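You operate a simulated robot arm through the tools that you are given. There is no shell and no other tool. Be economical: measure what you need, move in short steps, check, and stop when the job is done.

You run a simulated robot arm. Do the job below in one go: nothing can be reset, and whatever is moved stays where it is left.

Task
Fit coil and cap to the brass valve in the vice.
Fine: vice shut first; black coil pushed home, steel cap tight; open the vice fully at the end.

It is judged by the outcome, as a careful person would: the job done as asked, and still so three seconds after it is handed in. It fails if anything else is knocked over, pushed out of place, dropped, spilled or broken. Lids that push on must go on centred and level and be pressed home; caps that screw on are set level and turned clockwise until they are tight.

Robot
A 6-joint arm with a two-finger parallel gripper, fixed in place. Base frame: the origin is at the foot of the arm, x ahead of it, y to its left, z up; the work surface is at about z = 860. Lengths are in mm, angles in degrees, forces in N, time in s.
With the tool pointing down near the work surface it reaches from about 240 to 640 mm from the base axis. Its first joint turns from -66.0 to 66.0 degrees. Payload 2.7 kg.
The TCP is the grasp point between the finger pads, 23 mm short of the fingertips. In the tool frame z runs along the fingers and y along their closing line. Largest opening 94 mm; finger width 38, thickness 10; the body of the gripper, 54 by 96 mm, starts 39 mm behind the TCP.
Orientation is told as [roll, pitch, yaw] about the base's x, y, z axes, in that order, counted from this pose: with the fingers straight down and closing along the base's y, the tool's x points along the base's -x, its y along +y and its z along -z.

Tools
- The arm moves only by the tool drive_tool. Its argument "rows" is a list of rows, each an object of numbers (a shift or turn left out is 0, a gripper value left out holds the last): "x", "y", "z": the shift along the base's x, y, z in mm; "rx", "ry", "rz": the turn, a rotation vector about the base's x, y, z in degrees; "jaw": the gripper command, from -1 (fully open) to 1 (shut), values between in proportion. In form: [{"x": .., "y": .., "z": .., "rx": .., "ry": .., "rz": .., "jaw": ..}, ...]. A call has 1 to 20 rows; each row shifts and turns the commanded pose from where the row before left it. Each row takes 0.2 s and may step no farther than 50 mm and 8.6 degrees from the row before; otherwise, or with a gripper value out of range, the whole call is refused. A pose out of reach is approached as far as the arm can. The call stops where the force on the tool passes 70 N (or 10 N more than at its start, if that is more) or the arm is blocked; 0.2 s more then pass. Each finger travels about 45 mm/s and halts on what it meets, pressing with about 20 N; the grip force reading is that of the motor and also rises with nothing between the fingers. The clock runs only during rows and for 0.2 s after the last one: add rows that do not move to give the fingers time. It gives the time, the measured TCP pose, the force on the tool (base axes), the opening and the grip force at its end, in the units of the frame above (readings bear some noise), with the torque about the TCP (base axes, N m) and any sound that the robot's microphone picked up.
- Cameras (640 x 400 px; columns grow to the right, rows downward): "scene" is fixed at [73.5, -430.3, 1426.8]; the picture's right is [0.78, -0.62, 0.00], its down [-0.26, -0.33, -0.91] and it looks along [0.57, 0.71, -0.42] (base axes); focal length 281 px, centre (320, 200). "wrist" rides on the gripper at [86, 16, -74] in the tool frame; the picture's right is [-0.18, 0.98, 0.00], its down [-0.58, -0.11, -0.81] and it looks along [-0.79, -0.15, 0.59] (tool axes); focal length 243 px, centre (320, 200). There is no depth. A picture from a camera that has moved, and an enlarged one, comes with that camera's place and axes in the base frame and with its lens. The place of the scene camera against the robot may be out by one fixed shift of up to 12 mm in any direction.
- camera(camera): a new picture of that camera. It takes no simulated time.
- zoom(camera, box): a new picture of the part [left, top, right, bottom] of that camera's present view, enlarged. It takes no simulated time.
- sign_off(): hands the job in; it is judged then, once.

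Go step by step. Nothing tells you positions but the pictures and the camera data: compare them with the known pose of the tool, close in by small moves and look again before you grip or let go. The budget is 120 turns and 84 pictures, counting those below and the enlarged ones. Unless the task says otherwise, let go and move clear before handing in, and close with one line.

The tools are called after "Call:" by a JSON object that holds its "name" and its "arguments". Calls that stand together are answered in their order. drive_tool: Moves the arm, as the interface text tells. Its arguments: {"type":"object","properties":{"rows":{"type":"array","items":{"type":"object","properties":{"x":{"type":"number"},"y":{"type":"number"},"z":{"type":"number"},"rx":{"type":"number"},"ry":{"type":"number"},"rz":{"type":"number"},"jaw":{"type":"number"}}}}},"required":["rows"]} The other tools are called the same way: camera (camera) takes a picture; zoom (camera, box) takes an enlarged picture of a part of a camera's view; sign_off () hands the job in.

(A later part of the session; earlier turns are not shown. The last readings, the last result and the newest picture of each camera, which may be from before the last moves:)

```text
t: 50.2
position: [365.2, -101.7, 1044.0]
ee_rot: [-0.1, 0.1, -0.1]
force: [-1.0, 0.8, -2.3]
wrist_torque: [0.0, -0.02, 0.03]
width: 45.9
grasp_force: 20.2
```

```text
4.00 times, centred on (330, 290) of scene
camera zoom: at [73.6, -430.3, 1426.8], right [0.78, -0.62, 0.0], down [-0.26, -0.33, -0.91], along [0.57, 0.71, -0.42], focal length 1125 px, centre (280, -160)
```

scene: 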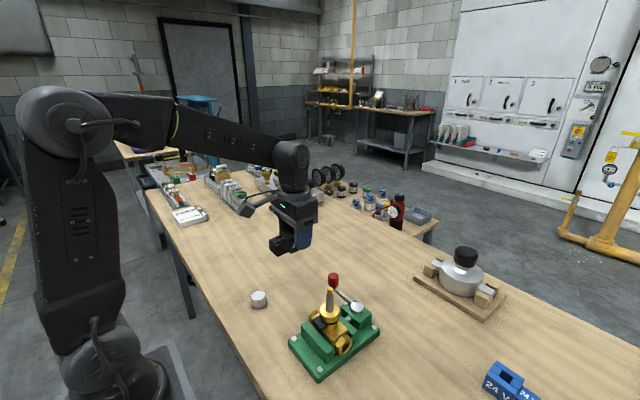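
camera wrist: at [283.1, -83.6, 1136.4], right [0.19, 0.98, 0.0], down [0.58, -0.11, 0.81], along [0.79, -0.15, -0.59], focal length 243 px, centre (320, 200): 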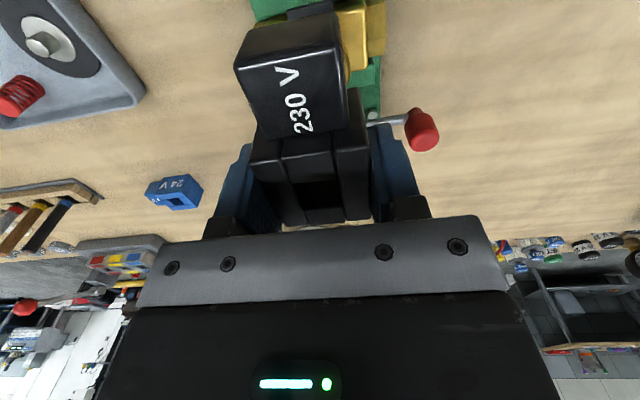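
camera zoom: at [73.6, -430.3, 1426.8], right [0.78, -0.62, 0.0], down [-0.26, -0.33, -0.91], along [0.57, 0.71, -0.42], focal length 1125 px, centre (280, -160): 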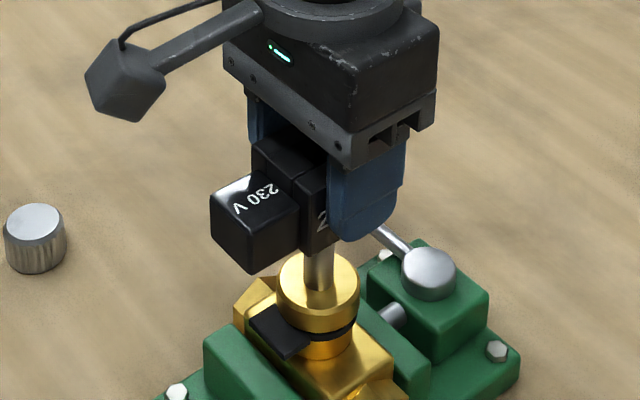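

No contact, and the tip should be entering the hole. I continue down in small steps.

Call:
{"name": "drive_tool", "arguments": {"rows": [{"z": -3}, {"z": -3}, {"z": -3}, {"z": -3}, {"z": -3}, {"z": -3}, {}]}}

Call:
{"name": "zoom", "arguments": {"camera": "wrist", "box": [230, 100, 400, 240]}}

```text
t: 51.8
position: [367.3, -100.1, 1025.5]
ee_rot: [-0.2, 0.1, -0.2]
force: [0.7, 0.4, -1.5]
wrist_torque: [-0.04, -0.05, 0.04]
width: 45.7
grasp_force: 20.0
```

```text
2.86 times, centred on (315, 170) of wrist
camera zoom: at [280.6, -83.8, 1101.1], right [0.19, 0.98, 0.0], down [0.58, -0.11, 0.81], along [0.79, -0.15, -0.59], focal length 693 px, centre (334, 286)
```

zoom: 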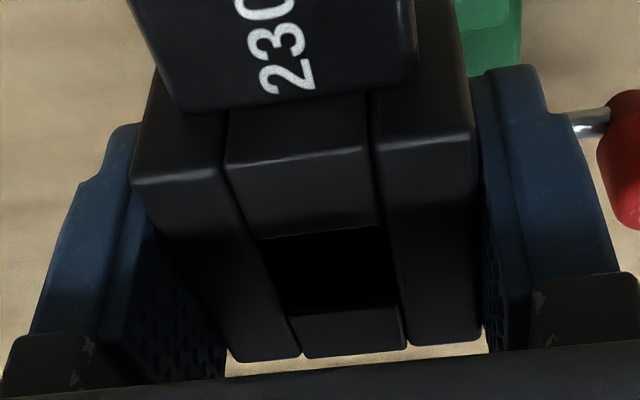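

Call:
{"name": "drive_tool", "arguments": {"rows": [{"z": -3}, {"z": -3}, {"z": -3}, {"z": -3}, {"z": -3}, {"z": -3}, {"z": -3}, {"z": -3}, {}]}}

Call:
{"name": "zoom", "arguments": {"camera": "scene", "box": [290, 260, 370, 340]}}

Call:
{"name": "zoom", "arguments": {"camera": "wrist", "box": [230, 100, 400, 240]}}

```text
t: 53.8
position: [367.6, -100.4, 1003.6]
ee_rot: [-0.1, -0.2, 0.0]
force: [18.1, 16.0, 4.4]
wrist_torque: [0.43, -0.25, -0.03]
width: 45.7
grasp_force: 20.3
```

```text
5.00 times, centred on (330, 300) of scene
camera zoom: at [74.0, -429.8, 1426.9], right [0.78, -0.62, 0.0], down [-0.26, -0.33, -0.91], along [0.57, 0.71, -0.42], focal length 1406 px, centre (270, -300)
```

zoom: 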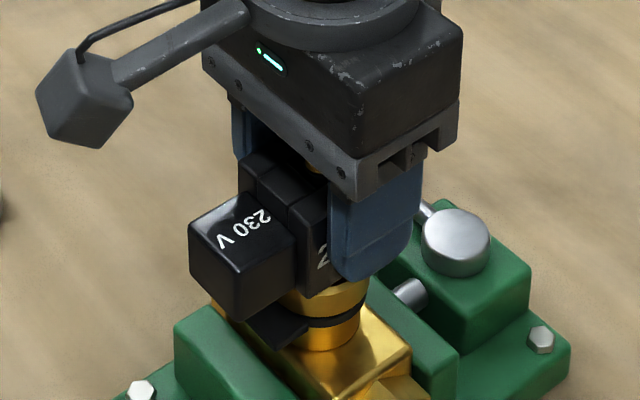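

```text
2.86 times, centred on (315, 170) of wrist
camera zoom: at [281.4, -83.8, 1077.3], right [0.19, 0.98, 0.0], down [0.58, -0.11, 0.81], along [0.79, -0.15, -0.59], focal length 693 px, centre (334, 286)
```

zoom: 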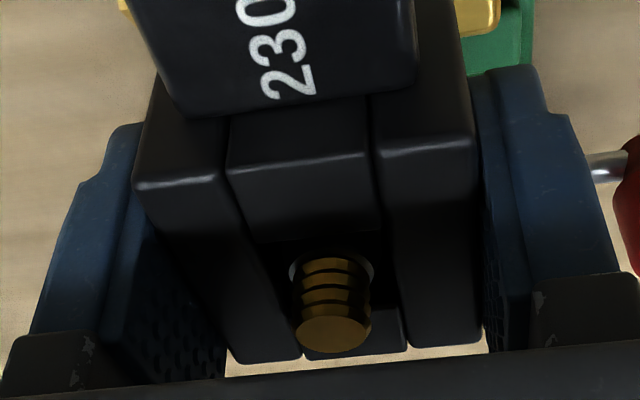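

The stem is through the hole, but there's side force, so the reaction pushes the tool to +x,+y. I'll comply with it.

Call:
{"name": "drive_tool", "arguments": {"rows": [{"x": 0.7, "y": 0.7}, {}]}}

Call:
{"name": "drive_tool", "arguments": {"rows": [{"x": 0.7, "y": 0.7}, {}]}}

```text
t: 54.4
position: [367.0, -98.9, 1002.6]
ee_rot: [-0.1, 0.1, -0.1]
force: [13.9, 13.1, 4.4]
wrist_torque: [0.32, -0.57, -0.07]
width: 45.9
grasp_force: 19.5
```

```text
t: 55.0
position: [366.7, -100.5, 1003.1]
ee_rot: [-0.2, 0.4, -0.1]
force: [3.4, 1.1, 3.1]
wrist_torque: [0.17, -0.6, -0.03]
width: 45.8
grasp_force: 19.6
```

Side force is gone. I continue down.

Call:
{"name": "drive_tool", "arguments": {"rows": [{"x": 0.3, "y": 0.2, "z": -2}, {"z": -2}, {"z": -2}, {}]}}

Call:
{"name": "zoom", "arguments": {"camera": "scene", "box": [290, 260, 370, 340]}}

```text
t: 56.0
position: [366.1, -99.1, 997.4]
ee_rot: [-0.2, 0.1, 0.0]
force: [-3.6, -14.0, 5.7]
wrist_torque: [-0.16, 0.53, 0.05]
width: 46.1
grasp_force: 20.2
```

```text
5.00 times, centred on (330, 300) of scene
camera zoom: at [73.4, -430.7, 1426.7], right [0.78, -0.62, 0.0], down [-0.26, -0.33, -0.91], along [0.57, 0.71, -0.42], focal length 1406 px, centre (270, -300)
```

zoom: 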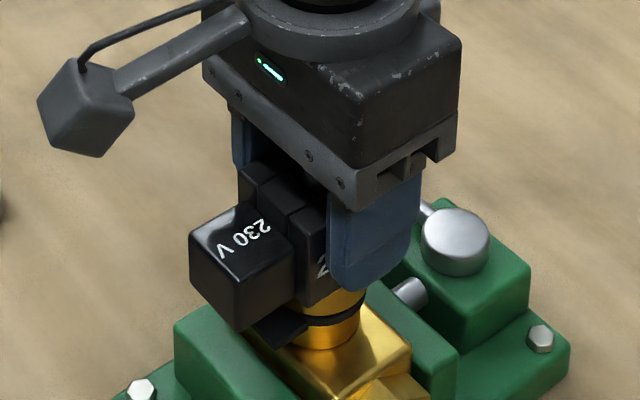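

Call:
{"name": "drive_tool", "arguments": {"rows": [{"y": -0.7}, {"z": -2}, {}]}}

Call:
{"name": "drive_tool", "arguments": {"rows": [{"z": -2}, {"z": -2}, {}]}}

```text
t: 56.8
position: [368.0, -100.7, 995.3]
ee_rot: [-0.2, -0.1, -0.1]
force: [-3.4, -12.3, 19.1]
wrist_torque: [0.11, -0.05, -0.02]
width: 46.2
grasp_force: 20.2
```

```text
t: 57.6
position: [367.9, -100.5, 988.9]
ee_rot: [-0.1, -0.1, -0.1]
force: [5.3, -3.9, 17.5]
wrist_torque: [0.21, -0.09, 0.0]
width: 45.7
grasp_force: 20.1
```

Call:
{"name": "zoom", "arguments": {"camera": "wrist", "box": [230, 100, 400, 240]}}

Call:
{"name": "zoom", "arguments": {"camera": "scene", "box": [300, 280, 360, 340]}}

```text
2.86 times, centred on (315, 170) of wrist
camera zoom: at [281.6, -83.7, 1064.0], right [0.19, 0.98, 0.0], down [0.58, -0.11, 0.81], along [0.79, -0.15, -0.59], focal length 693 px, centre (334, 286)
```

zoom: 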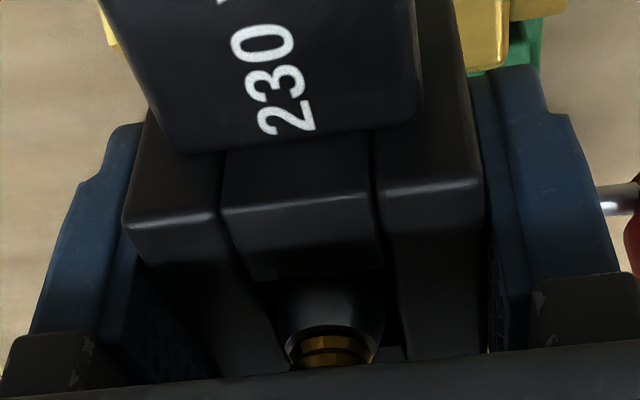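

```text
6.67 times, centred on (330, 310) of scene
camera zoom: at [73.5, -430.3, 1426.8], right [0.78, -0.62, 0.0], down [-0.26, -0.33, -0.91], along [0.57, 0.71, -0.42], focal length 1875 px, centre (253, -533)
```

zoom: 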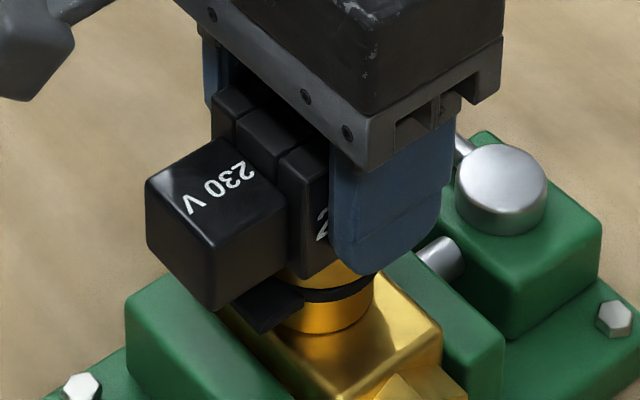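

The coil is riding up in the grip, so it's seated or nearly so. I'll release, rise, and inspect.

Call:
{"name": "drive_tool", "arguments": {"rows": [{"jaw": -0.4}, {}, {}, {"z": 5}, {"z": 20}, {"z": 30}, {"z": 30}, {"x": -30}, {"x": -30}, {}]}}

Call:
{"name": "zoom", "arguments": {"camera": "scene", "box": [300, 270, 370, 340]}}

Call:
{"name": "zoom", "arguments": {"camera": "wrist", "box": [240, 20, 400, 180]}}

```text
t: 59.8
position: [307.6, -98.8, 1075.1]
ee_rot: [-0.2, 0.1, -0.1]
force: [0.1, -0.6, -0.5]
wrist_torque: [0.0, 0.0, 0.02]
width: 66.0
grasp_force: 0.1
```

```text
5.71 times, centred on (335, 305) of scene
camera zoom: at [73.5, -430.3, 1426.8], right [0.78, -0.62, 0.0], down [-0.26, -0.33, -0.91], along [0.57, 0.71, -0.42], focal length 1607 px, centre (234, -400)
```

zoom: 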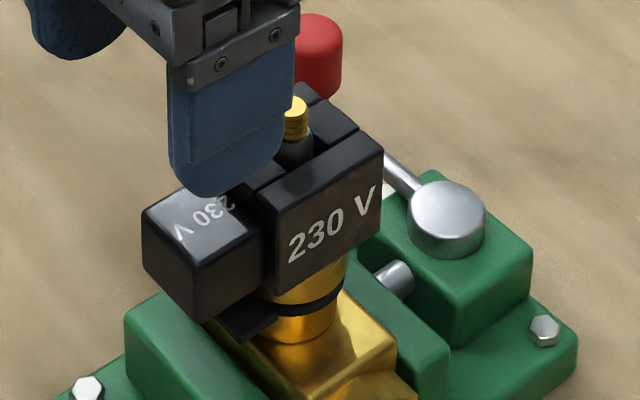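

```text
2.50 times, centred on (320, 100) of wrist
camera zoom: at [222.8, -80.8, 1150.6], right [0.19, 0.98, 0.0], down [0.58, -0.11, 0.81], along [0.79, -0.15, -0.59], focal length 606 px, centre (320, 450)
```

zoom: 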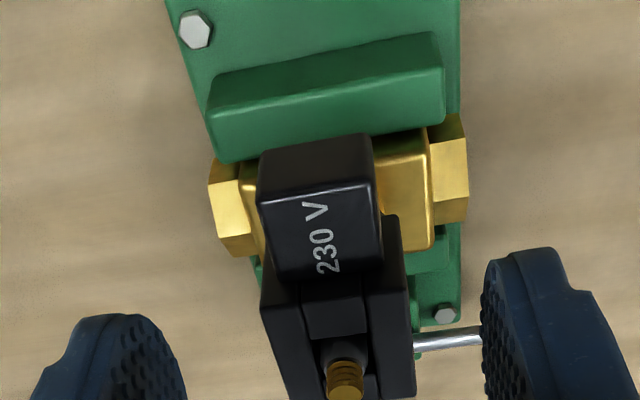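

The coil is on the stem. I'll press it home squarely with the fingers straddling the stem on its top face.

Call:
{"name": "drive_tool", "arguments": {"rows": [{"x": 30, "jaw": 0.447}, {"x": 28.5}, {"y": -0.5}, {}, {"z": -25}, {"z": -15}, {"z": -5}, {"z": -3}, {"z": -2}, {"z": -2}, {"z": -2}, {"z": -2}, {"z": -2}, {"z": -2}]}}

Call:
{"name": "zoom", "arguments": {"camera": "scene", "box": [300, 270, 370, 340]}}

```text
t: 62.0
position: [367.8, -100.3, 1030.4]
ee_rot: [-0.3, -0.4, 0.0]
force: [-7.2, 1.1, 11.7]
wrist_torque: [0.25, 0.4, 0.02]
width: 26.7
grasp_force: 0.6
stopped in row 10: the force on the tool passed its limit at 73 N (the readings are from after the stop); the commanded pose is now the measured one
```

```text
5.71 times, centred on (335, 305) of scene
camera zoom: at [73.2, -430.2, 1426.9], right [0.78, -0.62, 0.0], down [-0.26, -0.33, -0.91], along [0.57, 0.71, -0.42], focal length 1607 px, centre (234, -400)
```

zoom: 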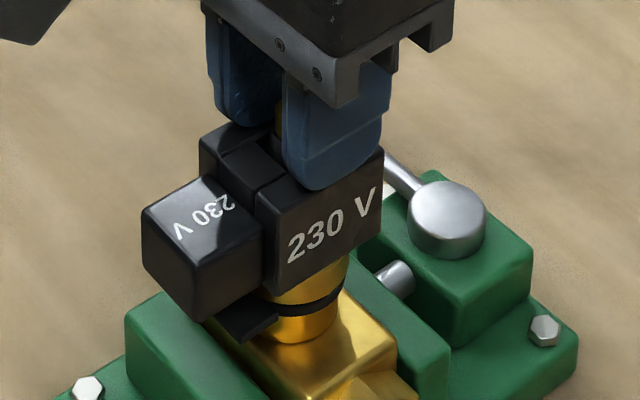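

The coil did not move under 70 N, and the picture shows it flush on the collar, so it is home. Next the cap: I rise and move over it.

Call:
{"name": "drive_tool", "arguments": {"rows": [{"z": 10, "rx": 0.3, "ry": 0.4}, {"z": 40}, {"z": 30, "jaw": -0.2}, {"x": -20, "y": 20}, {"x": -20, "y": 40}, {"x": -20, "y": 40}, {"x": -5, "y": 40}, {"y": 40}, {"y": 28}, {"z": -45}, {"z": -45}, {}, {}]}}

Call:
{"name": "zoom", "arguments": {"camera": "wrist", "box": [240, 0, 400, 160]}}

Call:
{"name": "zoom", "arguments": {"camera": "scene", "box": [300, 270, 370, 340]}}

```text
t: 64.8
position: [300.1, 106.6, 1018.1]
ee_rot: [0.0, 0.2, 0.1]
force: [0.6, -0.5, -0.4]
wrist_torque: [0.02, 0.0, 0.0]
width: 56.3
grasp_force: 0.0
```

```text
2.50 times, centred on (320, 80) of wrist
camera zoom: at [213.8, 122.9, 1093.3], right [0.18, 0.98, 0.0], down [0.58, -0.11, 0.81], along [0.79, -0.15, -0.59], focal length 606 px, centre (320, 500)
```

zoom: 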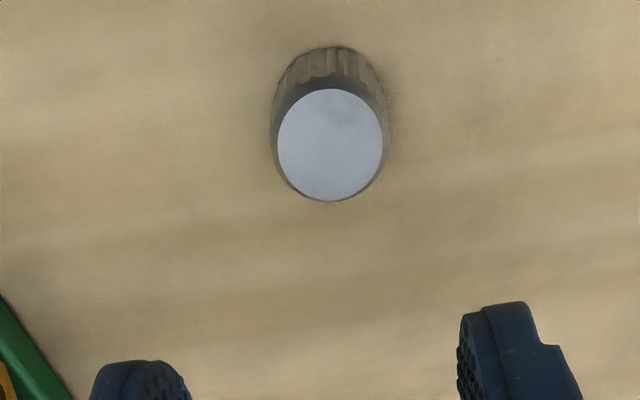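

```text
5.71 times, centred on (335, 305) of scene
camera zoom: at [73.5, -430.3, 1426.8], right [0.78, -0.62, 0.0], down [-0.26, -0.33, -0.91], along [0.57, 0.71, -0.42], focal length 1607 px, centre (234, -400)
```

zoom: 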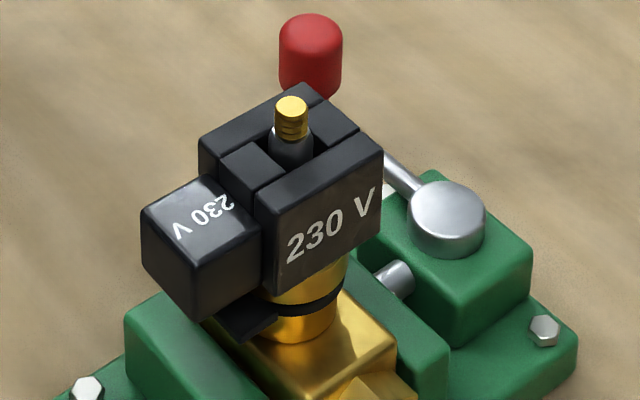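

The coil is seated: about 5–6 mm of stem plus the thread stands proud, matching the geometry. The cap is centred near (302,110), about 37 mm across and 27 mm tall, so I descend and grip it.

Call:
{"name": "drive_tool", "arguments": {"rows": [{"x": 1.9, "y": 3.7}, {"z": -40}, {"z": -40}, {"z": -30}, {"z": -19}, {}, {"jaw": 1}, {}, {}, {}, {}]}}

Call:
{"name": "drive_tool", "arguments": {"rows": [{"z": 1}, {"z": 2}, {"z": 4}, {"z": 6}, {"z": 8}, {}]}}

Call:
{"name": "camera", "arguments": {"camera": "wrist"}}

```text
t: 67.2
position: [302.2, 109.8, 886.4]
ee_rot: [-0.1, 0.1, 0.1]
force: [-0.2, -1.1, -0.2]
wrist_torque: [0.02, 0.01, 0.0]
width: 37.3
grasp_force: 19.9
```

```text
t: 68.6
position: [303.1, 110.2, 910.6]
ee_rot: [0.0, 0.1, 0.0]
force: [-0.5, 0.0, 0.3]
wrist_torque: [0.0, 0.0, -0.02]
width: 37.2
grasp_force: 20.1
```

```text
29 pictures are left
camera wrist: at [217.2, 127.5, 985.3], right [0.18, 0.98, 0.0], down [0.58, -0.11, 0.81], along [0.79, -0.15, -0.59], focal length 243 px, centre (320, 200)
```

wrist: 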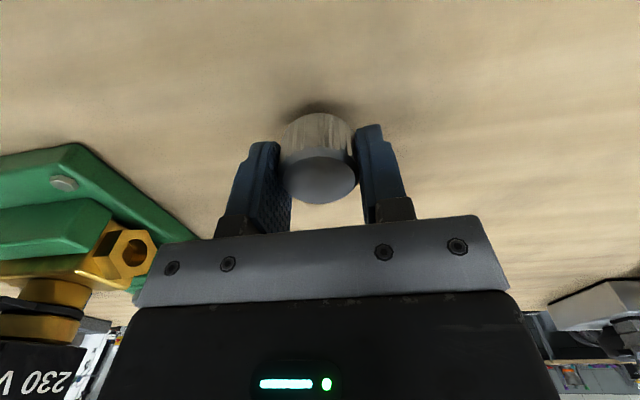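

Call:
{"name": "zoom", "arguments": {"camera": "wrist", "box": [230, 100, 400, 240]}}

```text
2.86 times, centred on (315, 170) of wrist
camera zoom: at [217.2, 127.5, 985.3], right [0.18, 0.98, 0.0], down [0.58, -0.11, 0.81], along [0.79, -0.15, -0.59], focal length 693 px, centre (334, 286)
```

zoom: 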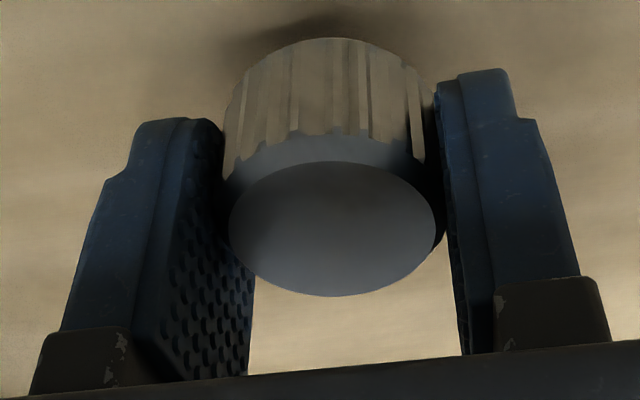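

The cap sits about 1.3 mm off the finger centre in x. I'll set it down, recentre and regrip so that turning runs true.

Call:
{"name": "drive_tool", "arguments": {"rows": [{"z": -8}, {"z": -7}, {"z": -3}, {"z": -2}, {"z": -1}, {"jaw": 0.1}, {}, {"x": -1.4}, {}, {"jaw": 1}, {}, {}, {}, {}, {"z": 1}, {"z": 3}, {"z": 5}, {"z": 8}, {}, {}]}}

Call:
{"name": "zoom", "arguments": {"camera": "wrist", "box": [230, 100, 400, 240]}}

```text
t: 72.8
position: [303.9, 110.9, 906.5]
ee_rot: [-0.1, 0.2, 0.0]
force: [-0.2, -0.6, 0.4]
wrist_torque: [-0.01, -0.01, 0.04]
width: 36.8
grasp_force: 20.1
```

```text
2.86 times, centred on (315, 170) of wrist
camera zoom: at [217.1, 127.0, 982.2], right [0.18, 0.98, 0.0], down [0.58, -0.11, 0.81], along [0.79, -0.15, -0.59], focal length 693 px, centre (334, 286)
```

zoom: 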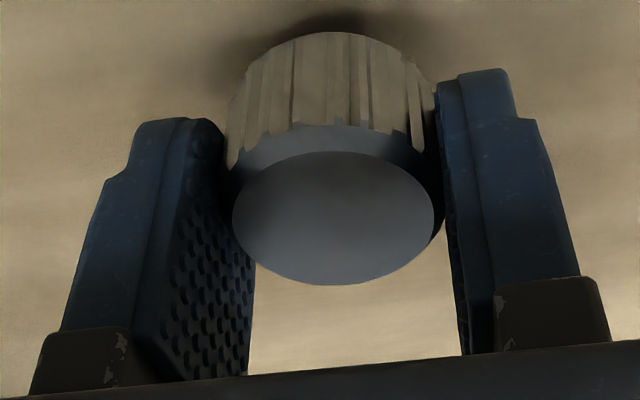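

Now centred. I lift and carry it to above the stem while turning to yaw +90.

Call:
{"name": "drive_tool", "arguments": {"rows": [{"z": 5}, {"z": 10}, {"z": 15}, {"z": 15}, {"z": 15}, {"z": 15}, {"z": 15}, {"z": 15}, {"z": 15}, {"z": 15}, {"z": 15}, {"z": 15}, {"z": 10}, {"z": 5}, {}]}}

Call:
{"name": "drive_tool", "arguments": {"rows": [{"x": 1, "y": -4, "rz": 2}, {"x": 3, "y": -8, "rz": 5}, {"x": 4, "y": -12, "rz": 5}, {"x": 4, "y": -12, "rz": 5}, {"x": 4, "y": -12, "rz": 5}, {"x": 4, "y": -12, "rz": 5}, {"x": 4, "y": -12, "rz": 5}, {"x": 4, "y": -12, "rz": 5}, {"x": 4, "y": -12, "rz": 5}, {"x": 4, "y": -12, "rz": 5}, {"x": 4, "y": -12, "rz": 5}, {"x": 4, "y": -12, "rz": 5}, {"x": 4, "y": -12, "rz": 5}, {"x": 4, "y": -12, "rz": 5}, {"x": 4, "y": -12, "rz": 5}, {"x": 4, "y": -12, "rz": 5}, {"x": 3, "y": -12, "rz": 5}, {"x": 2, "y": -10, "rz": 5}, {"x": 0.5, "y": -6, "rz": 5}, {"rz": 3}]}}

Call:
{"name": "drive_tool", "arguments": {"rows": [{}]}}

Call:
{"name": "camera", "arguments": {"camera": "wrist"}}

Call:
{"name": "zoom", "arguments": {"camera": "scene", "box": [290, 240, 370, 320]}}

```text
t: 76.0
position: [302.3, 109.0, 1087.3]
ee_rot: [0.0, 0.1, 0.1]
force: [0.1, 0.7, -0.8]
wrist_torque: [0.0, 0.02, -0.02]
width: 37.2
grasp_force: 19.9
```

```text
t: 80.2
position: [368.7, -97.0, 1087.2]
ee_rot: [0.0, 0.1, 95.1]
force: [0.5, 0.2, -0.5]
wrist_torque: [0.03, 0.0, -0.01]
width: 37.1
grasp_force: 19.7
```

```text
t: 80.6
position: [367.9, -97.9, 1088.1]
ee_rot: [0.0, 0.1, 94.9]
force: [1.4, -0.6, -0.4]
wrist_torque: [0.02, 0.02, -0.01]
width: 37.2
grasp_force: 19.8
```

```text
26 pictures are left
camera wrist: at [359.6, -184.4, 1162.1], right [-1.0, 0.1, 0.0], down [0.06, 0.59, 0.81], along [0.08, 0.8, -0.59], focal length 243 px, centre (320, 200)
```

wrist: 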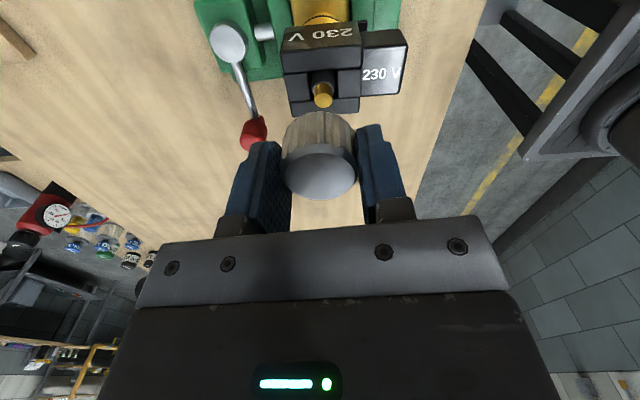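

```text
5.00 times, centred on (330, 280) of scene
camera zoom: at [73.5, -430.3, 1426.8], right [0.78, -0.62, 0.0], down [-0.26, -0.33, -0.91], along [0.57, 0.71, -0.42], focal length 1406 px, centre (270, -200)
```

zoom: 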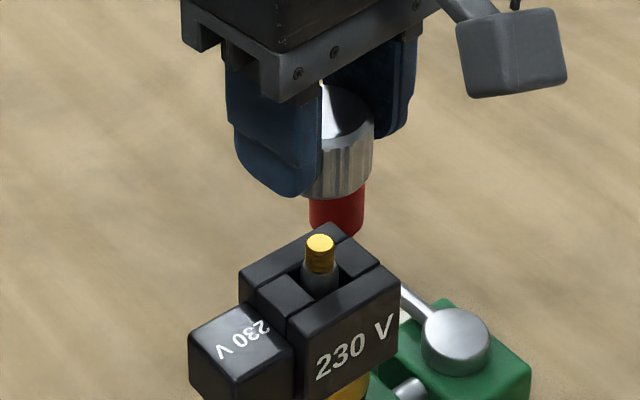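

Call:
{"name": "zoom", "arguments": {"camera": "wrist", "box": [260, 60, 400, 210]}}

```text
2.67 times, centred on (330, 135) of wrist
camera zoom: at [359.6, -184.4, 1162.1], right [-1.0, 0.1, 0.0], down [0.06, 0.59, 0.81], along [0.08, 0.8, -0.59], focal length 647 px, centre (293, 373)
```

zoom: 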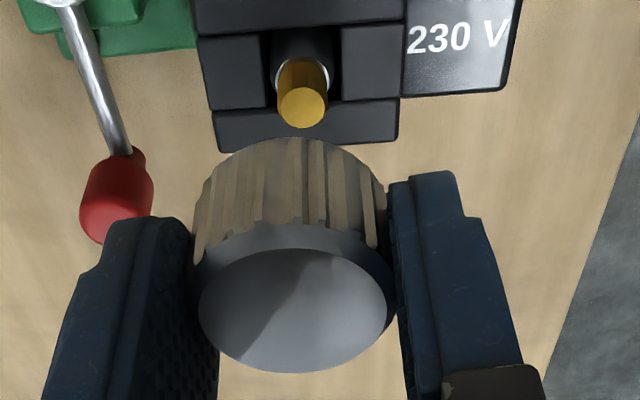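

The tip is about 2.2 mm to -x and 2.4 mm to -y of the cap axis. I correct and lower until just above the thread.

Call:
{"name": "drive_tool", "arguments": {"rows": [{"x": -2.3, "y": -2.4}, {"z": -6}, {"z": -6}, {"z": -4}, {"z": -2}, {}, {}]}}

Call:
{"name": "zoom", "arguments": {"camera": "wrist", "box": [260, 60, 400, 210]}}

Call:
{"name": "zoom", "arguments": {"camera": "scene", "box": [300, 260, 360, 320]}}

```text
t: 82.2
position: [366.1, -99.6, 1068.8]
ee_rot: [0.0, 0.1, 95.0]
force: [-0.8, 0.1, -0.6]
wrist_torque: [0.01, 0.0, 0.01]
width: 37.3
grasp_force: 20.1
```

```text
2.67 times, centred on (330, 135) of wrist
camera zoom: at [357.7, -186.4, 1143.3], right [-1.0, 0.1, 0.0], down [0.06, 0.59, 0.81], along [0.08, 0.8, -0.59], focal length 647 px, centre (293, 373)
```

zoom: 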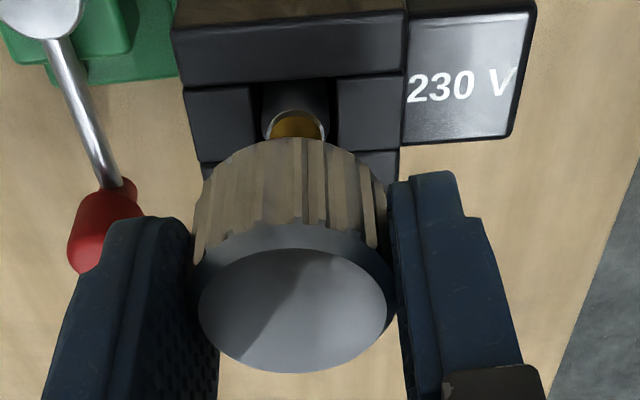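

```text
6.67 times, centred on (330, 290) of scene
camera zoom: at [73.5, -430.3, 1426.8], right [0.78, -0.62, 0.0], down [-0.26, -0.33, -0.91], along [0.57, 0.71, -0.42], focal length 1875 px, centre (253, -400)
```

zoom: 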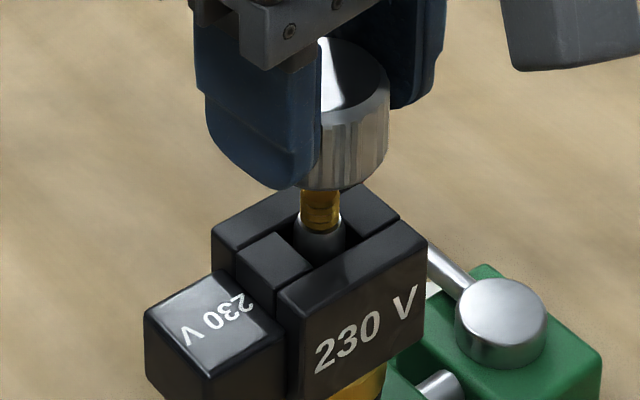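

Small correction of (-0.4,+0.9), then lower until contact.

Call:
{"name": "drive_tool", "arguments": {"rows": [{"x": -0.4, "y": 0.9}, {"z": -3}, {"z": -2}, {"z": -2}, {"z": -1}, {}]}}

Call:
{"name": "zoom", "arguments": {"camera": "scene", "box": [300, 260, 360, 320]}}

```text
t: 83.6
position: [364.9, -98.5, 1060.1]
ee_rot: [0.0, 0.2, 95.0]
force: [-0.8, 0.0, -0.1]
wrist_torque: [0.01, 0.0, -0.04]
width: 36.9
grasp_force: 19.9
```

```text
6.67 times, centred on (330, 290) of scene
camera zoom: at [73.5, -430.3, 1426.8], right [0.78, -0.62, 0.0], down [-0.26, -0.33, -0.91], along [0.57, 0.71, -0.42], focal length 1875 px, centre (253, -400)
```

zoom: 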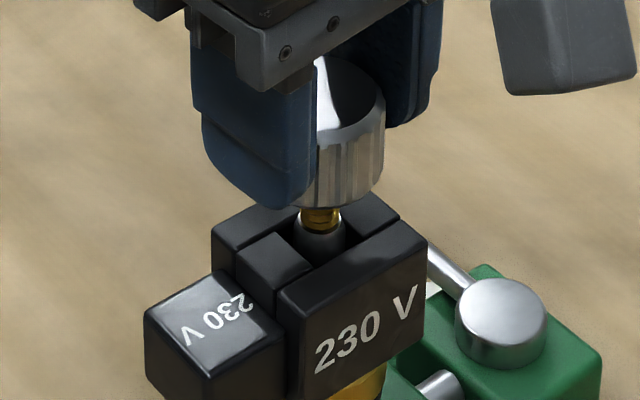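

Alignment looks good. I lower in 1 mm steps until contact.

Call:
{"name": "drive_tool", "arguments": {"rows": [{"z": -1}, {"z": -1}, {"z": -1}, {"z": -1}, {}]}}

Call:
{"name": "drive_tool", "arguments": {"rows": [{"z": -1}, {"z": -1}, {"z": -1}, {}]}}

```text
t: 84.8
position: [365.3, -99.9, 1055.3]
ee_rot: [0.1, 0.2, 95.1]
force: [-0.4, 0.1, -0.3]
wrist_torque: [0.01, 0.0, 0.01]
width: 37.2
grasp_force: 19.9
```

```text
t: 85.8
position: [366.3, -99.9, 1052.7]
ee_rot: [0.0, 0.2, 94.9]
force: [0.4, -0.6, -0.4]
wrist_torque: [0.0, -0.01, -0.01]
width: 36.8
grasp_force: 20.0
```

Call:
{"name": "drive_tool", "arguments": {"rows": [{"z": -1}, {"z": -1}, {}]}}

Call:
{"name": "drive_tool", "arguments": {"rows": [{"z": -1}, {"z": -1}, {}]}}

Call:
{"name": "zoom", "arguments": {"camera": "scene", "box": [300, 260, 360, 320]}}

```text
t: 86.6
position: [366.3, -96.7, 1051.5]
ee_rot: [0.0, 0.1, 95.0]
force: [-0.2, -0.1, 0.1]
wrist_torque: [-0.01, -0.03, 0.0]
width: 37.2
grasp_force: 19.4
```

```text
t: 87.4
position: [364.6, -98.7, 1051.0]
ee_rot: [0.1, 0.1, 95.0]
force: [-0.6, -0.4, 0.3]
wrist_torque: [0.02, 0.0, 0.0]
width: 37.0
grasp_force: 19.9
```

```text
6.67 times, centred on (330, 290) of scene
camera zoom: at [73.5, -430.3, 1426.8], right [0.78, -0.62, 0.0], down [-0.26, -0.33, -0.91], along [0.57, 0.71, -0.42], focal length 1875 px, centre (253, -400)
```

zoom: 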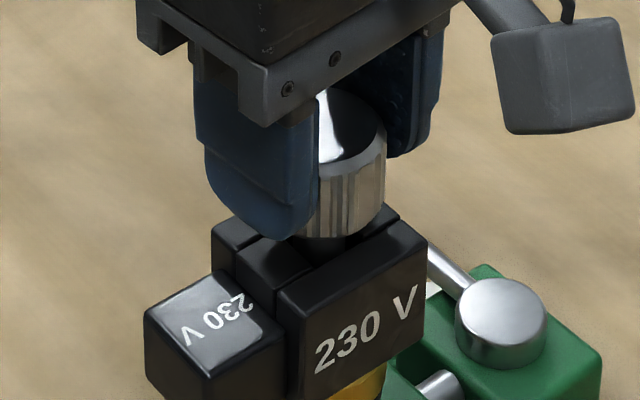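

Still free; the tip is in the bore. I continue down to contact.

Call:
{"name": "drive_tool", "arguments": {"rows": [{"z": -1}, {"z": -1}, {"z": -1}, {}]}}

Call:
{"name": "drive_tool", "arguments": {"rows": [{"z": -1}, {"z": -1}, {"z": -1}, {}]}}

```text
t: 88.4
position: [364.4, -99.1, 1047.4]
ee_rot: [0.0, 0.0, 95.0]
force: [0.4, 0.3, -0.4]
wrist_torque: [0.03, 0.03, 0.04]
width: 37.4
grasp_force: 20.1
```

```text
t: 89.4
position: [363.5, -98.7, 1042.7]
ee_rot: [0.0, 0.1, 94.9]
force: [-3.3, -3.3, 5.2]
wrist_torque: [0.09, 0.06, 0.01]
width: 37.3
grasp_force: 20.1
```

Contact made with light force. I start turning clockwise with slight down-feed.

Call:
{"name": "drive_tool", "arguments": {"rows": [{"rz": -8, "z": -0.1}, {"rz": -8, "z": -0.1}, {"rz": -8, "z": -0.05}, {"rz": -8, "z": -0.05}, {"rz": -8, "z": -0.05}, {"rz": -8, "z": -0.05}, {"rz": -8, "z": -0.05}, {"rz": -8, "z": -0.05}, {"rz": -8, "z": -0.05}, {"rz": -8, "z": -0.05}, {"rz": -8, "z": -0.05}, {}]}}

Call:
{"name": "zoom", "arguments": {"camera": "wrist", "box": [230, 60, 410, 230]}}

```text
t: 92.0
position: [366.2, -99.0, 1043.6]
ee_rot: [-0.2, 0.1, 7.0]
force: [11.0, -23.9, 5.9]
wrist_torque: [-0.32, -0.58, 0.05]
width: 37.2
grasp_force: 20.2
```

```text
2.35 times, centred on (320, 145) of wrist
camera zoom: at [278.8, -93.9, 1118.0], right [0.06, 1.0, 0.0], down [0.59, -0.04, 0.81], along [0.8, -0.05, -0.59], focal length 571 px, centre (320, 329)
```

zoom: 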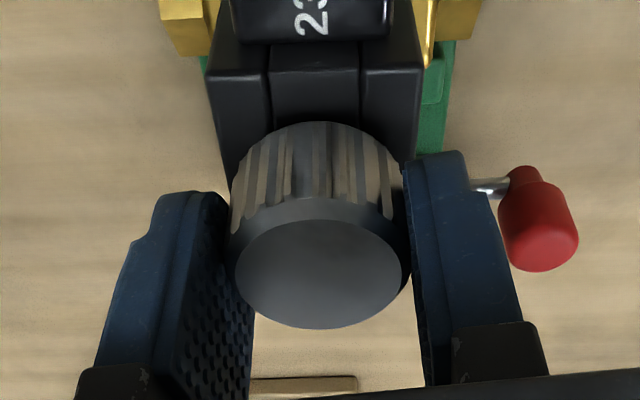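

Side force says the axis should shift to -y,+x. I relieve it, then continue.

Call:
{"name": "drive_tool", "arguments": {"rows": [{"x": 0.4, "y": -0.8}, {}]}}

Call:
{"name": "drive_tool", "arguments": {"rows": [{"x": 0.2, "y": -0.5}, {}]}}

```text
t: 92.6
position: [365.8, -99.6, 1042.6]
ee_rot: [-0.1, 0.2, 7.0]
force: [1.1, -15.5, 11.8]
wrist_torque: [-0.31, -0.19, 0.01]
width: 37.2
grasp_force: 20.3
```

```text
t: 93.2
position: [365.2, -100.1, 1041.9]
ee_rot: [0.0, 0.2, 7.0]
force: [-1.5, -8.2, 15.6]
wrist_torque: [-0.21, 0.07, 0.02]
width: 37.0
grasp_force: 19.7
```

Call:
{"name": "drive_tool", "arguments": {"rows": [{"y": -0.4}, {"rz": -8}, {"rz": -8}, {"rz": -8}, {"rz": -8}, {"rz": -8}, {"rz": -8}, {"rz": -8}, {"rz": -8}, {"rz": -8}, {"rz": -8}, {}]}}

```text
t: 95.8
position: [365.0, -100.2, 1042.8]
ee_rot: [-0.1, 0.1, -73.2]
force: [-2.7, -13.1, -10.6]
wrist_torque: [-0.14, -0.06, 0.01]
width: 36.8
grasp_force: 19.8
```

The vertical force went from +15 to -10, so the thread has caught and is drawing the cap down. I follow down and keep turning.

Call:
{"name": "drive_tool", "arguments": {"rows": [{"y": -0.4, "z": -0.6}, {"rz": -8, "z": -0.1}, {"rz": -8, "z": -0.1}, {"rz": -8, "z": -0.1}, {"rz": -8, "z": -0.1}, {"rz": -8, "z": -0.1}, {"rz": -8, "z": -0.1}, {}]}}

```text
t: 97.6
position: [365.0, -100.8, 1041.4]
ee_rot: [0.1, 0.1, -121.1]
force: [-13.1, -7.1, 5.4]
wrist_torque: [-0.13, 0.38, 0.03]
width: 37.0
grasp_force: 19.9
```

Call:
{"name": "drive_tool", "arguments": {"rows": [{"x": -0.4, "y": -0.2}, {"rz": -8, "z": -0.05}, {"rz": -8, "z": -0.05}, {"rz": -8, "z": -0.05}, {"rz": -8, "z": -0.05}, {"rz": -8, "z": -0.05}, {"rz": -8, "z": -0.05}, {}]}}

Call:
{"name": "zoom", "arguments": {"camera": "scene", "box": [300, 260, 360, 320]}}

```text
t: 99.4
position: [365.6, -100.8, 1040.7]
ee_rot: [0.1, 0.1, -169.2]
force: [-7.2, 14.7, 9.1]
wrist_torque: [0.37, -0.15, -0.01]
width: 37.3
grasp_force: 19.6
```

```text
6.67 times, centred on (330, 290) of scene
camera zoom: at [73.2, -429.8, 1427.0], right [0.78, -0.62, 0.0], down [-0.26, -0.33, -0.91], along [0.57, 0.71, -0.42], focal length 1875 px, centre (253, -400)
```

zoom: 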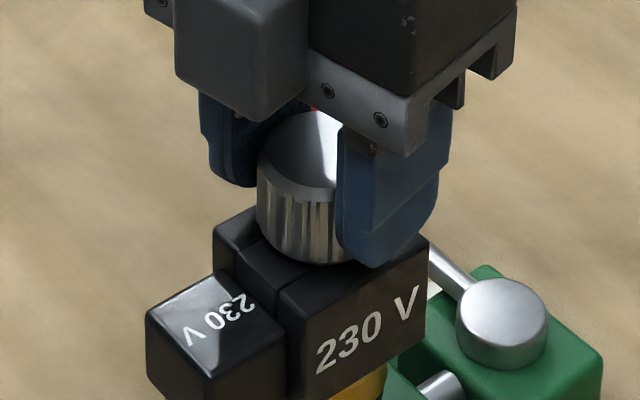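

Close to the coil now, perhaps 2–3 mm left. I keep turning as far as the wrist allows.

Call:
{"name": "drive_tool", "arguments": {"rows": [{"y": 0.5, "x": -0.1}, {"rz": -8, "z": -0.05}, {"rz": -8, "z": -0.05}, {"rz": -8, "z": -0.05}, {"rz": -8, "z": -0.05}, {"rz": -8, "z": -0.05}, {"rz": -8, "z": -0.05}, {}]}}

```text
t: 100.3
position: [358.5, -127.3, 1037.7]
ee_rot: [-3.0, 0.4, 172.0]
force: [3.5, 41.1, 2.9]
wrist_torque: [0.15, -0.22, 0.11]
width: 89.9
grasp_force: 20.8
out of reach, approached as far as the arm can: row 3, 4
stopped in row 4: the force on the tool passed its limit at 117 N (the readings are from after the stop); the commanded pose is now the measured one
```

The wrist hit its limit and the arm lurched. I look before doing anything else.

Call:
{"name": "camera", "arguments": {"camera": "scene"}}

Call:
{"name": "zoom", "arguments": {"camera": "scene", "box": [290, 250, 390, 350]}}

Call:
{"name": "camera", "arguments": {"camera": "wrist"}}

```text
17 pictures are left
```

scene: 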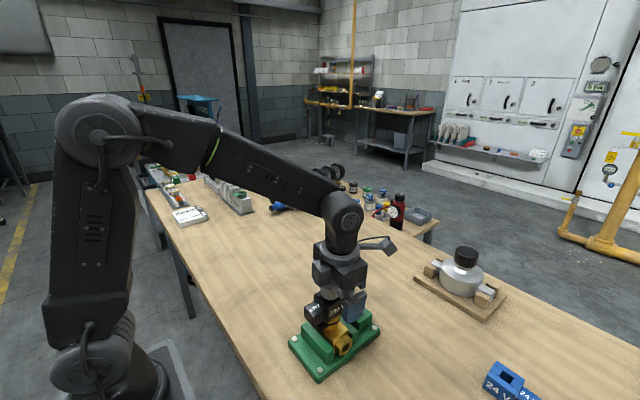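

```text
4.00 times, centred on (340, 300) of scene
camera zoom: at [73.6, -429.0, 1427.2], right [0.78, -0.62, 0.0], down [-0.26, -0.33, -0.91], along [0.57, 0.71, -0.42], focal length 1125 px, centre (240, -200)
```

zoom: 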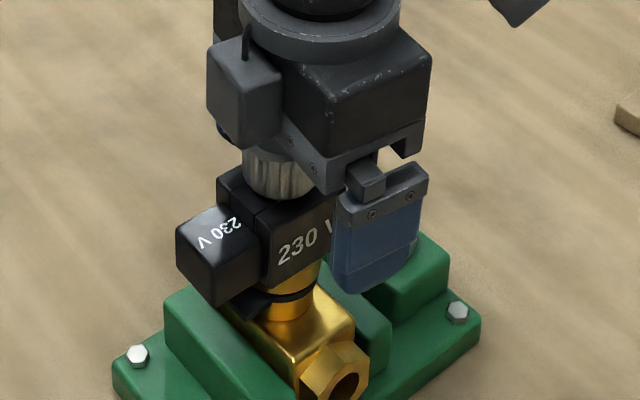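

```text
15 pictures are left
camera wrist: at [441.8, -158.5, 1112.5], right [-0.32, -0.95, -0.05], down [-0.57, 0.15, 0.81], along [-0.76, 0.29, -0.59], focal length 243 px, centre (320, 200)
```

wrist: 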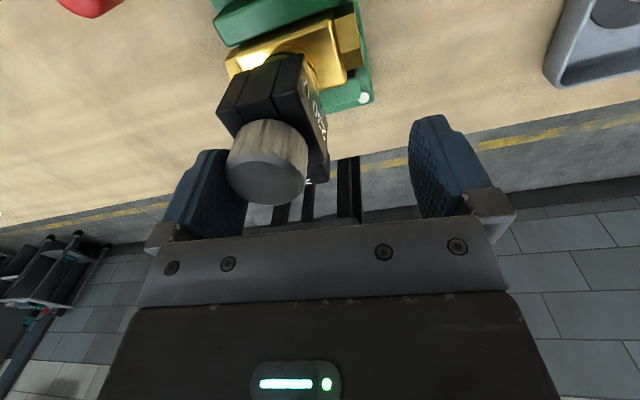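

The cap, coil and vice are all still in place; the fingers were just spread around the cap. I open, centre, lift and unwind.

Call:
{"name": "drive_tool", "arguments": {"rows": [{"jaw": -1}, {"y": 6}, {"y": 8}, {"y": 6, "rz": 4}, {"y": 5}, {}]}}

Call:
{"name": "drive_tool", "arguments": {"rows": [{"z": 20}, {"z": 30}, {"z": 20, "rx": 1}, {"rz": 8}, {"rz": 8}, {"rz": 8}, {"rz": 8}, {"rz": 8}, {"rz": 8}, {}]}}

```text
t: 101.7
position: [354.7, -115.4, 1037.9]
ee_rot: [-2.5, 0.5, 175.8]
force: [0.1, 0.2, 0.2]
wrist_torque: [-0.01, -0.02, -0.01]
width: 94.1
grasp_force: 0.0
out of reach, approached as far as the arm can: row 3
```

```text
t: 103.9
position: [356.8, -112.6, 1107.5]
ee_rot: [-3.5, 0.4, -136.2]
force: [0.2, 0.0, -0.8]
wrist_torque: [-0.01, 0.01, 0.0]
width: 93.8
grasp_force: 0.1
```

Call:
{"name": "drive_tool", "arguments": {"rows": [{"rx": -2.8, "ry": -2.1, "x": 5, "y": 6}, {"x": 4, "y": 6, "rz": 8}, {"rz": 8.3}, {"rz": 8.3}, {"rz": 8.3}, {"rz": 8.3}, {"rz": 8.3}, {"rz": 8.3}, {"rz": 8.3}, {"rz": 8.3}, {"rz": 8.3}, {"rz": 8.3}, {"rz": 8.3}, {"rz": 8.3}, {"rz": 8.3}, {"rz": 8.3}, {"rz": 8.3}, {}]}}

Call:
{"name": "zoom", "arguments": {"camera": "wrist", "box": [230, 40, 410, 200]}}

Call:
{"name": "zoom", "arguments": {"camera": "scene", "box": [300, 265, 370, 335]}}

```text
t: 107.7
position: [364.9, -102.9, 1108.4]
ee_rot: [-0.2, -0.1, -3.5]
force: [0.3, -0.3, -0.2]
wrist_torque: [0.0, -0.01, 0.01]
width: 94.0
grasp_force: 0.1
```

```text
2.50 times, centred on (320, 120) of wrist
camera zoom: at [279.5, -81.4, 1182.0], right [0.25, 0.97, 0.0], down [0.57, -0.14, 0.81], along [0.78, -0.2, -0.59], focal length 606 px, centre (320, 400)
```

zoom: 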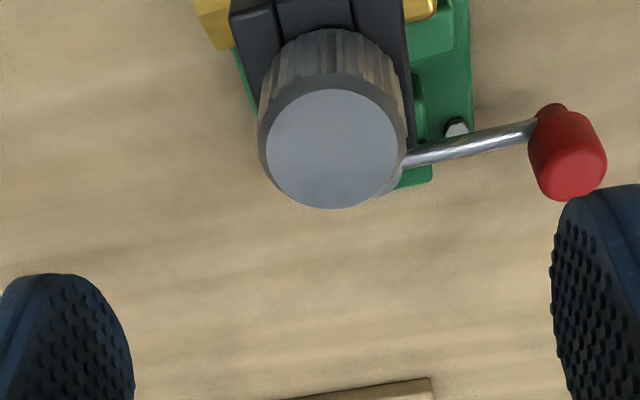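

```text
5.71 times, centred on (335, 300) of scene
camera zoom: at [73.5, -430.3, 1426.8], right [0.78, -0.62, 0.0], down [-0.26, -0.33, -0.91], along [0.57, 0.71, -0.42], focal length 1607 px, centre (234, -371)
```

zoom: 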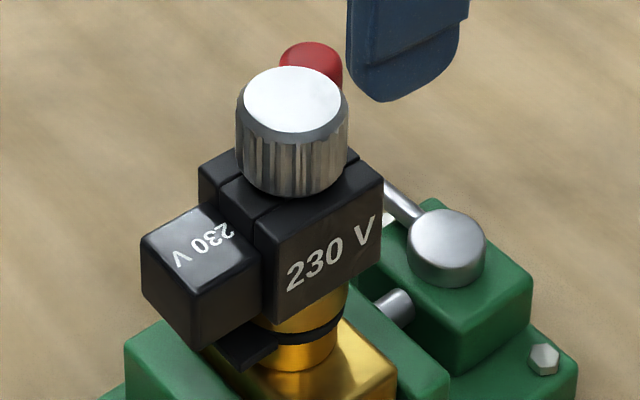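

The cap sits level and threaded, its axis at about (365.3,-99.7) and top near 1038. I unwind to yaw +95 and regrip.

Call:
{"name": "drive_tool", "arguments": {"rows": [{"y": 1.5, "rz": 8.2}, {"y": 1, "rz": 8.2}, {"rz": 8.2}, {"rz": 8.2}, {"rz": 8.2}, {"rz": 8.2}, {"rz": 8.2}, {"rz": 8.2}, {"rz": 8.2}, {"rz": 8.2}, {"rz": 8.2}, {"rz": 8.2, "jaw": -0.2}, {}, {}]}}

Call:
{"name": "drive_tool", "arguments": {"rows": [{}]}}

Call:
{"name": "drive_tool", "arguments": {"rows": [{}]}}

Call:
{"name": "zoom", "arguments": {"camera": "wrist", "box": [230, 40, 410, 200]}}

```text
t: 110.7
position: [364.9, -99.8, 1107.4]
ee_rot: [-0.1, -0.2, 94.8]
force: [-0.8, 0.2, 0.5]
wrist_torque: [0.02, 0.0, 0.01]
width: 56.4
grasp_force: 0.0
```

```text
t: 111.1
position: [365.1, -100.5, 1106.2]
ee_rot: [-0.1, -0.1, 94.7]
force: [0.4, 0.6, 0.0]
wrist_torque: [-0.01, 0.02, 0.0]
width: 56.5
grasp_force: 0.1
```

```text
t: 111.5
position: [364.7, -101.1, 1106.5]
ee_rot: [-0.1, -0.2, 94.6]
force: [0.0, -0.5, -0.1]
wrist_torque: [0.02, 0.0, -0.01]
width: 56.4
grasp_force: 0.1
```

```text
2.50 times, centred on (320, 120) of wrist
camera zoom: at [356.2, -188.4, 1181.7], right [-0.99, 0.1, 0.0], down [0.06, 0.59, 0.81], along [0.08, 0.8, -0.59], focal length 606 px, centre (320, 400)
```

zoom: 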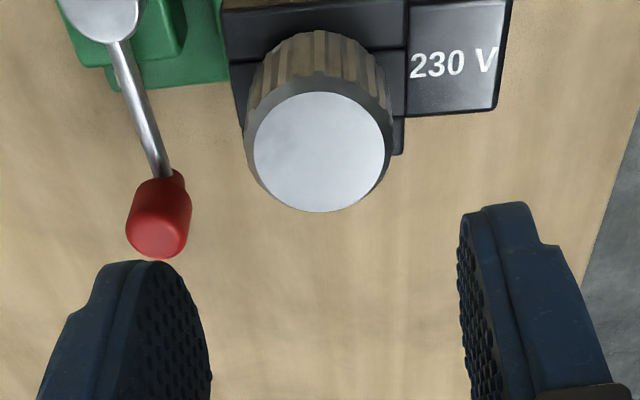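

Call:
{"name": "drive_tool", "arguments": {"rows": [{"y": 0.6, "x": 0.3}, {"z": -25}, {"z": -25}, {"z": -12}, {"z": -5}, {}, {"jaw": 1}, {}, {}, {}, {}]}}

Call:
{"name": "drive_tool", "arguments": {"rows": [{"rz": -8, "z": -0.05}, {"rz": -8, "z": -0.05}, {"rz": -8, "z": -0.05}, {"rz": -8, "z": -0.05}, {"rz": -8, "z": -0.05}, {"rz": -8, "z": -0.05}, {}]}}

```text
t: 113.9
position: [365.0, -100.2, 1040.2]
ee_rot: [0.1, -0.1, 94.8]
force: [-16.3, -1.1, 1.0]
wrist_torque: [0.0, 0.09, -0.05]
width: 37.1
grasp_force: 19.5
```

```text
t: 115.5
position: [364.4, -99.3, 1039.8]
ee_rot: [0.0, -0.1, 46.6]
force: [-3.7, -9.6, -10.7]
wrist_torque: [0.01, 0.07, 0.0]
width: 37.2
grasp_force: 19.9
```

Call:
{"name": "drive_tool", "arguments": {"rows": [{"z": -0.4, "y": -0.2}, {"rz": -8, "z": -0.1}, {"rz": -8, "z": -0.1}, {"rz": -8, "z": -0.1}, {"rz": -8, "z": -0.1}, {"rz": -8, "z": -0.1}, {"rz": -8, "z": -0.1}, {"rz": -8, "z": -0.1}, {"rz": -8, "z": -0.1}, {}]}}

Call:
{"name": "drive_tool", "arguments": {"rows": [{"rz": -8, "z": -0.1}, {"rz": -8, "z": -0.1}, {"rz": -8, "z": -0.1}, {"rz": -8, "z": -0.1}, {"rz": -8, "z": -0.1}, {"rz": -8, "z": -0.1}, {}]}}

```text
t: 117.7
position: [365.8, -100.4, 1038.2]
ee_rot: [-0.1, -0.2, -17.5]
force: [2.8, -2.1, 8.6]
wrist_torque: [0.01, -0.1, -0.05]
width: 37.1
grasp_force: 19.9
```

```text
t: 119.3
position: [365.6, -101.0, 1037.6]
ee_rot: [0.0, 0.0, -65.4]
force: [5.7, 11.5, 4.1]
wrist_torque: [0.08, -0.18, 0.0]
width: 37.1
grasp_force: 19.8
```

Call:
{"name": "drive_tool", "arguments": {"rows": [{"y": 0.3, "x": 0.2}, {"rz": -8, "z": -0.1}, {"rz": -8, "z": -0.1}, {"rz": -8, "z": -0.1}, {"rz": -8, "z": -0.1}, {"rz": -8, "z": -0.1}, {"rz": -8, "z": -0.1}, {}]}}

Call:
{"name": "drive_tool", "arguments": {"rows": [{"rz": -8, "z": -0.05}, {"rz": -8, "z": -0.05}, {"rz": -8, "z": -0.05}, {"rz": -8, "z": -0.05}, {"rz": -8, "z": -0.05}, {}]}}

Call:
{"name": "zoom", "arguments": {"camera": "scene", "box": [300, 265, 370, 335]}}

```text
t: 121.1
position: [366.1, -99.3, 1037.8]
ee_rot: [-0.1, 0.0, -113.4]
force: [1.7, -1.0, -3.8]
wrist_torque: [-0.06, -0.11, 0.07]
width: 36.9
grasp_force: 19.9
```

```text
t: 122.5
position: [365.3, -99.7, 1036.7]
ee_rot: [0.0, 0.0, -153.4]
force: [5.8, -3.8, 3.5]
wrist_torque: [-0.08, 0.01, 0.17]
width: 37.3
grasp_force: 19.9
```

```text
5.71 times, centred on (335, 300) of scene
camera zoom: at [73.7, -430.4, 1426.8], right [0.78, -0.62, 0.0], down [-0.26, -0.33, -0.91], along [0.57, 0.71, -0.42], focal length 1607 px, centre (234, -371)
```

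zoom: 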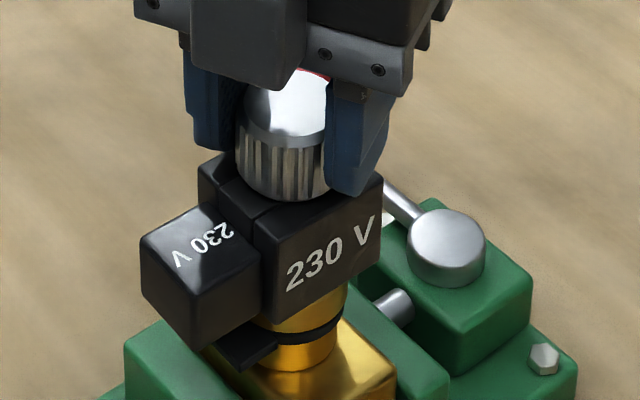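

The cap keeps descending and torque is starting to build (0.17). I open, unwind around the cap and take another bite.

Call:
{"name": "drive_tool", "arguments": {"rows": [{"jaw": -0.2}, {}, {"z": 4}, {"rz": 8.3}, {"rz": 8.3}, {"rz": 8.3}, {"rz": 8.3}, {"rz": 8.3}, {"rz": 8.3}, {"rz": 8.3}, {"rz": 8.3}, {"rz": 8.3}, {"rz": 8.3}, {"rz": 8.3}, {"rz": 8.3}, {"rz": 8.3}, {"rz": 8.3}, {"rz": 8.3}]}}

Call:
{"name": "drive_tool", "arguments": {"rows": [{"rz": 8.3}, {"rz": 8.3}, {"rz": 8.3}, {"rz": 8.3}, {"rz": 8.3}, {"rz": 8.3}, {"rz": 8.3}, {"rz": 8.3}, {"rz": 8.3}, {"rz": 8.3}, {"rz": 8.3}, {"rz": 8.3}, {"rz": 8.3}, {"rz": 8.3}, {"z": -4}, {"jaw": 1}, {}, {}, {}]}}

Call:
{"name": "drive_tool", "arguments": {"rows": [{"rz": -8, "z": -0.05}, {"rz": -8, "z": -0.05}, {"rz": -8, "z": -0.05}, {"rz": -8, "z": -0.05}, {"rz": -8, "z": -0.05}, {"rz": -8, "z": -0.05}, {}]}}

```text
t: 126.3
position: [365.1, -98.4, 1040.9]
ee_rot: [-0.2, -0.2, -28.5]
force: [0.2, -0.3, 0.3]
wrist_torque: [0.02, 0.01, -0.01]
width: 56.6
grasp_force: 0.0
```

```text
t: 130.3
position: [364.6, -100.1, 1038.2]
ee_rot: [0.0, -0.2, 87.4]
force: [-11.4, 1.8, 2.6]
wrist_torque: [-0.02, 0.15, 0.1]
width: 37.0
grasp_force: 19.9
```

```text
t: 131.9
position: [366.8, -99.1, 1036.4]
ee_rot: [-0.1, -0.3, 39.3]
force: [-5.2, 4.6, 5.6]
wrist_torque: [0.03, 0.05, -0.08]
width: 36.8
grasp_force: 20.2
```

Call:
{"name": "drive_tool", "arguments": {"rows": [{"rz": -8, "z": -0.05}, {"rz": -8, "z": -0.05}, {"rz": -8, "z": -0.05}, {"rz": -8, "z": -0.05}, {"rz": -8, "z": -0.05}, {"rz": -8, "z": -0.05}, {"rz": -8, "z": -0.05}, {"rz": -8, "z": -0.05}, {}]}}

Call:
{"name": "drive_tool", "arguments": {"rows": [{"rz": -8, "z": -0.05}, {"rz": -8, "z": -0.05}, {"rz": -8, "z": -0.05}, {"rz": -8, "z": -0.05}, {"rz": -8, "z": -0.05}, {"rz": -8, "z": -0.05}, {}]}}

Call:
{"name": "drive_tool", "arguments": {"rows": [{"rz": -8, "z": -0.05}, {"rz": -8, "z": -0.05}, {"rz": -8, "z": -0.05}, {"rz": -8, "z": -0.05}, {"rz": -8, "z": -0.05}, {"rz": -8, "z": -0.05}, {"rz": -8, "z": -0.05}, {"rz": -8, "z": -0.05}, {"rz": -8, "z": -0.05}, {"rz": -4}]}}

Call:
{"name": "zoom", "arguments": {"camera": "scene", "box": [300, 265, 370, 335]}}

```text
t: 133.9
position: [366.4, -100.3, 1034.0]
ee_rot: [-0.2, -0.1, -24.6]
force: [0.1, -1.6, 1.5]
wrist_torque: [0.0, -0.06, 0.02]
width: 36.8
grasp_force: 20.2
```

```text
t: 135.5
position: [365.9, -99.8, 1035.9]
ee_rot: [-0.2, -0.1, -72.7]
force: [-9.6, -6.6, 4.0]
wrist_torque: [-0.05, 0.03, -0.07]
width: 36.7
grasp_force: 20.3
```

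```text
t: 137.7
position: [366.5, -99.3, 1034.5]
ee_rot: [0.0, 0.0, -148.8]
force: [-2.4, 3.5, 3.1]
wrist_torque: [0.04, 0.08, 0.37]
width: 36.9
grasp_force: 20.5
```

```text
5.71 times, centred on (335, 300) of scene
camera zoom: at [73.4, -430.2, 1426.9], right [0.78, -0.62, 0.0], down [-0.26, -0.33, -0.91], along [0.57, 0.71, -0.42], focal length 1607 px, centre (234, -371)
```

zoom: 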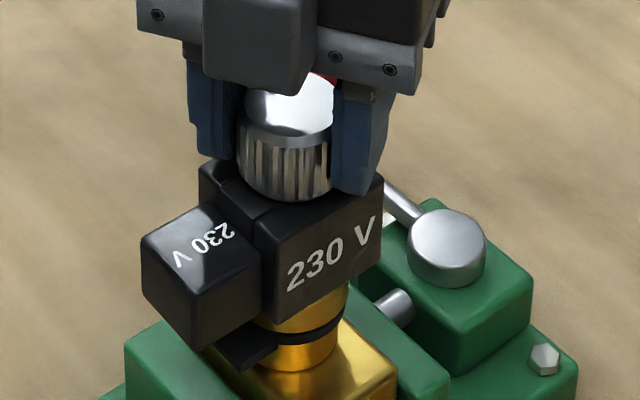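

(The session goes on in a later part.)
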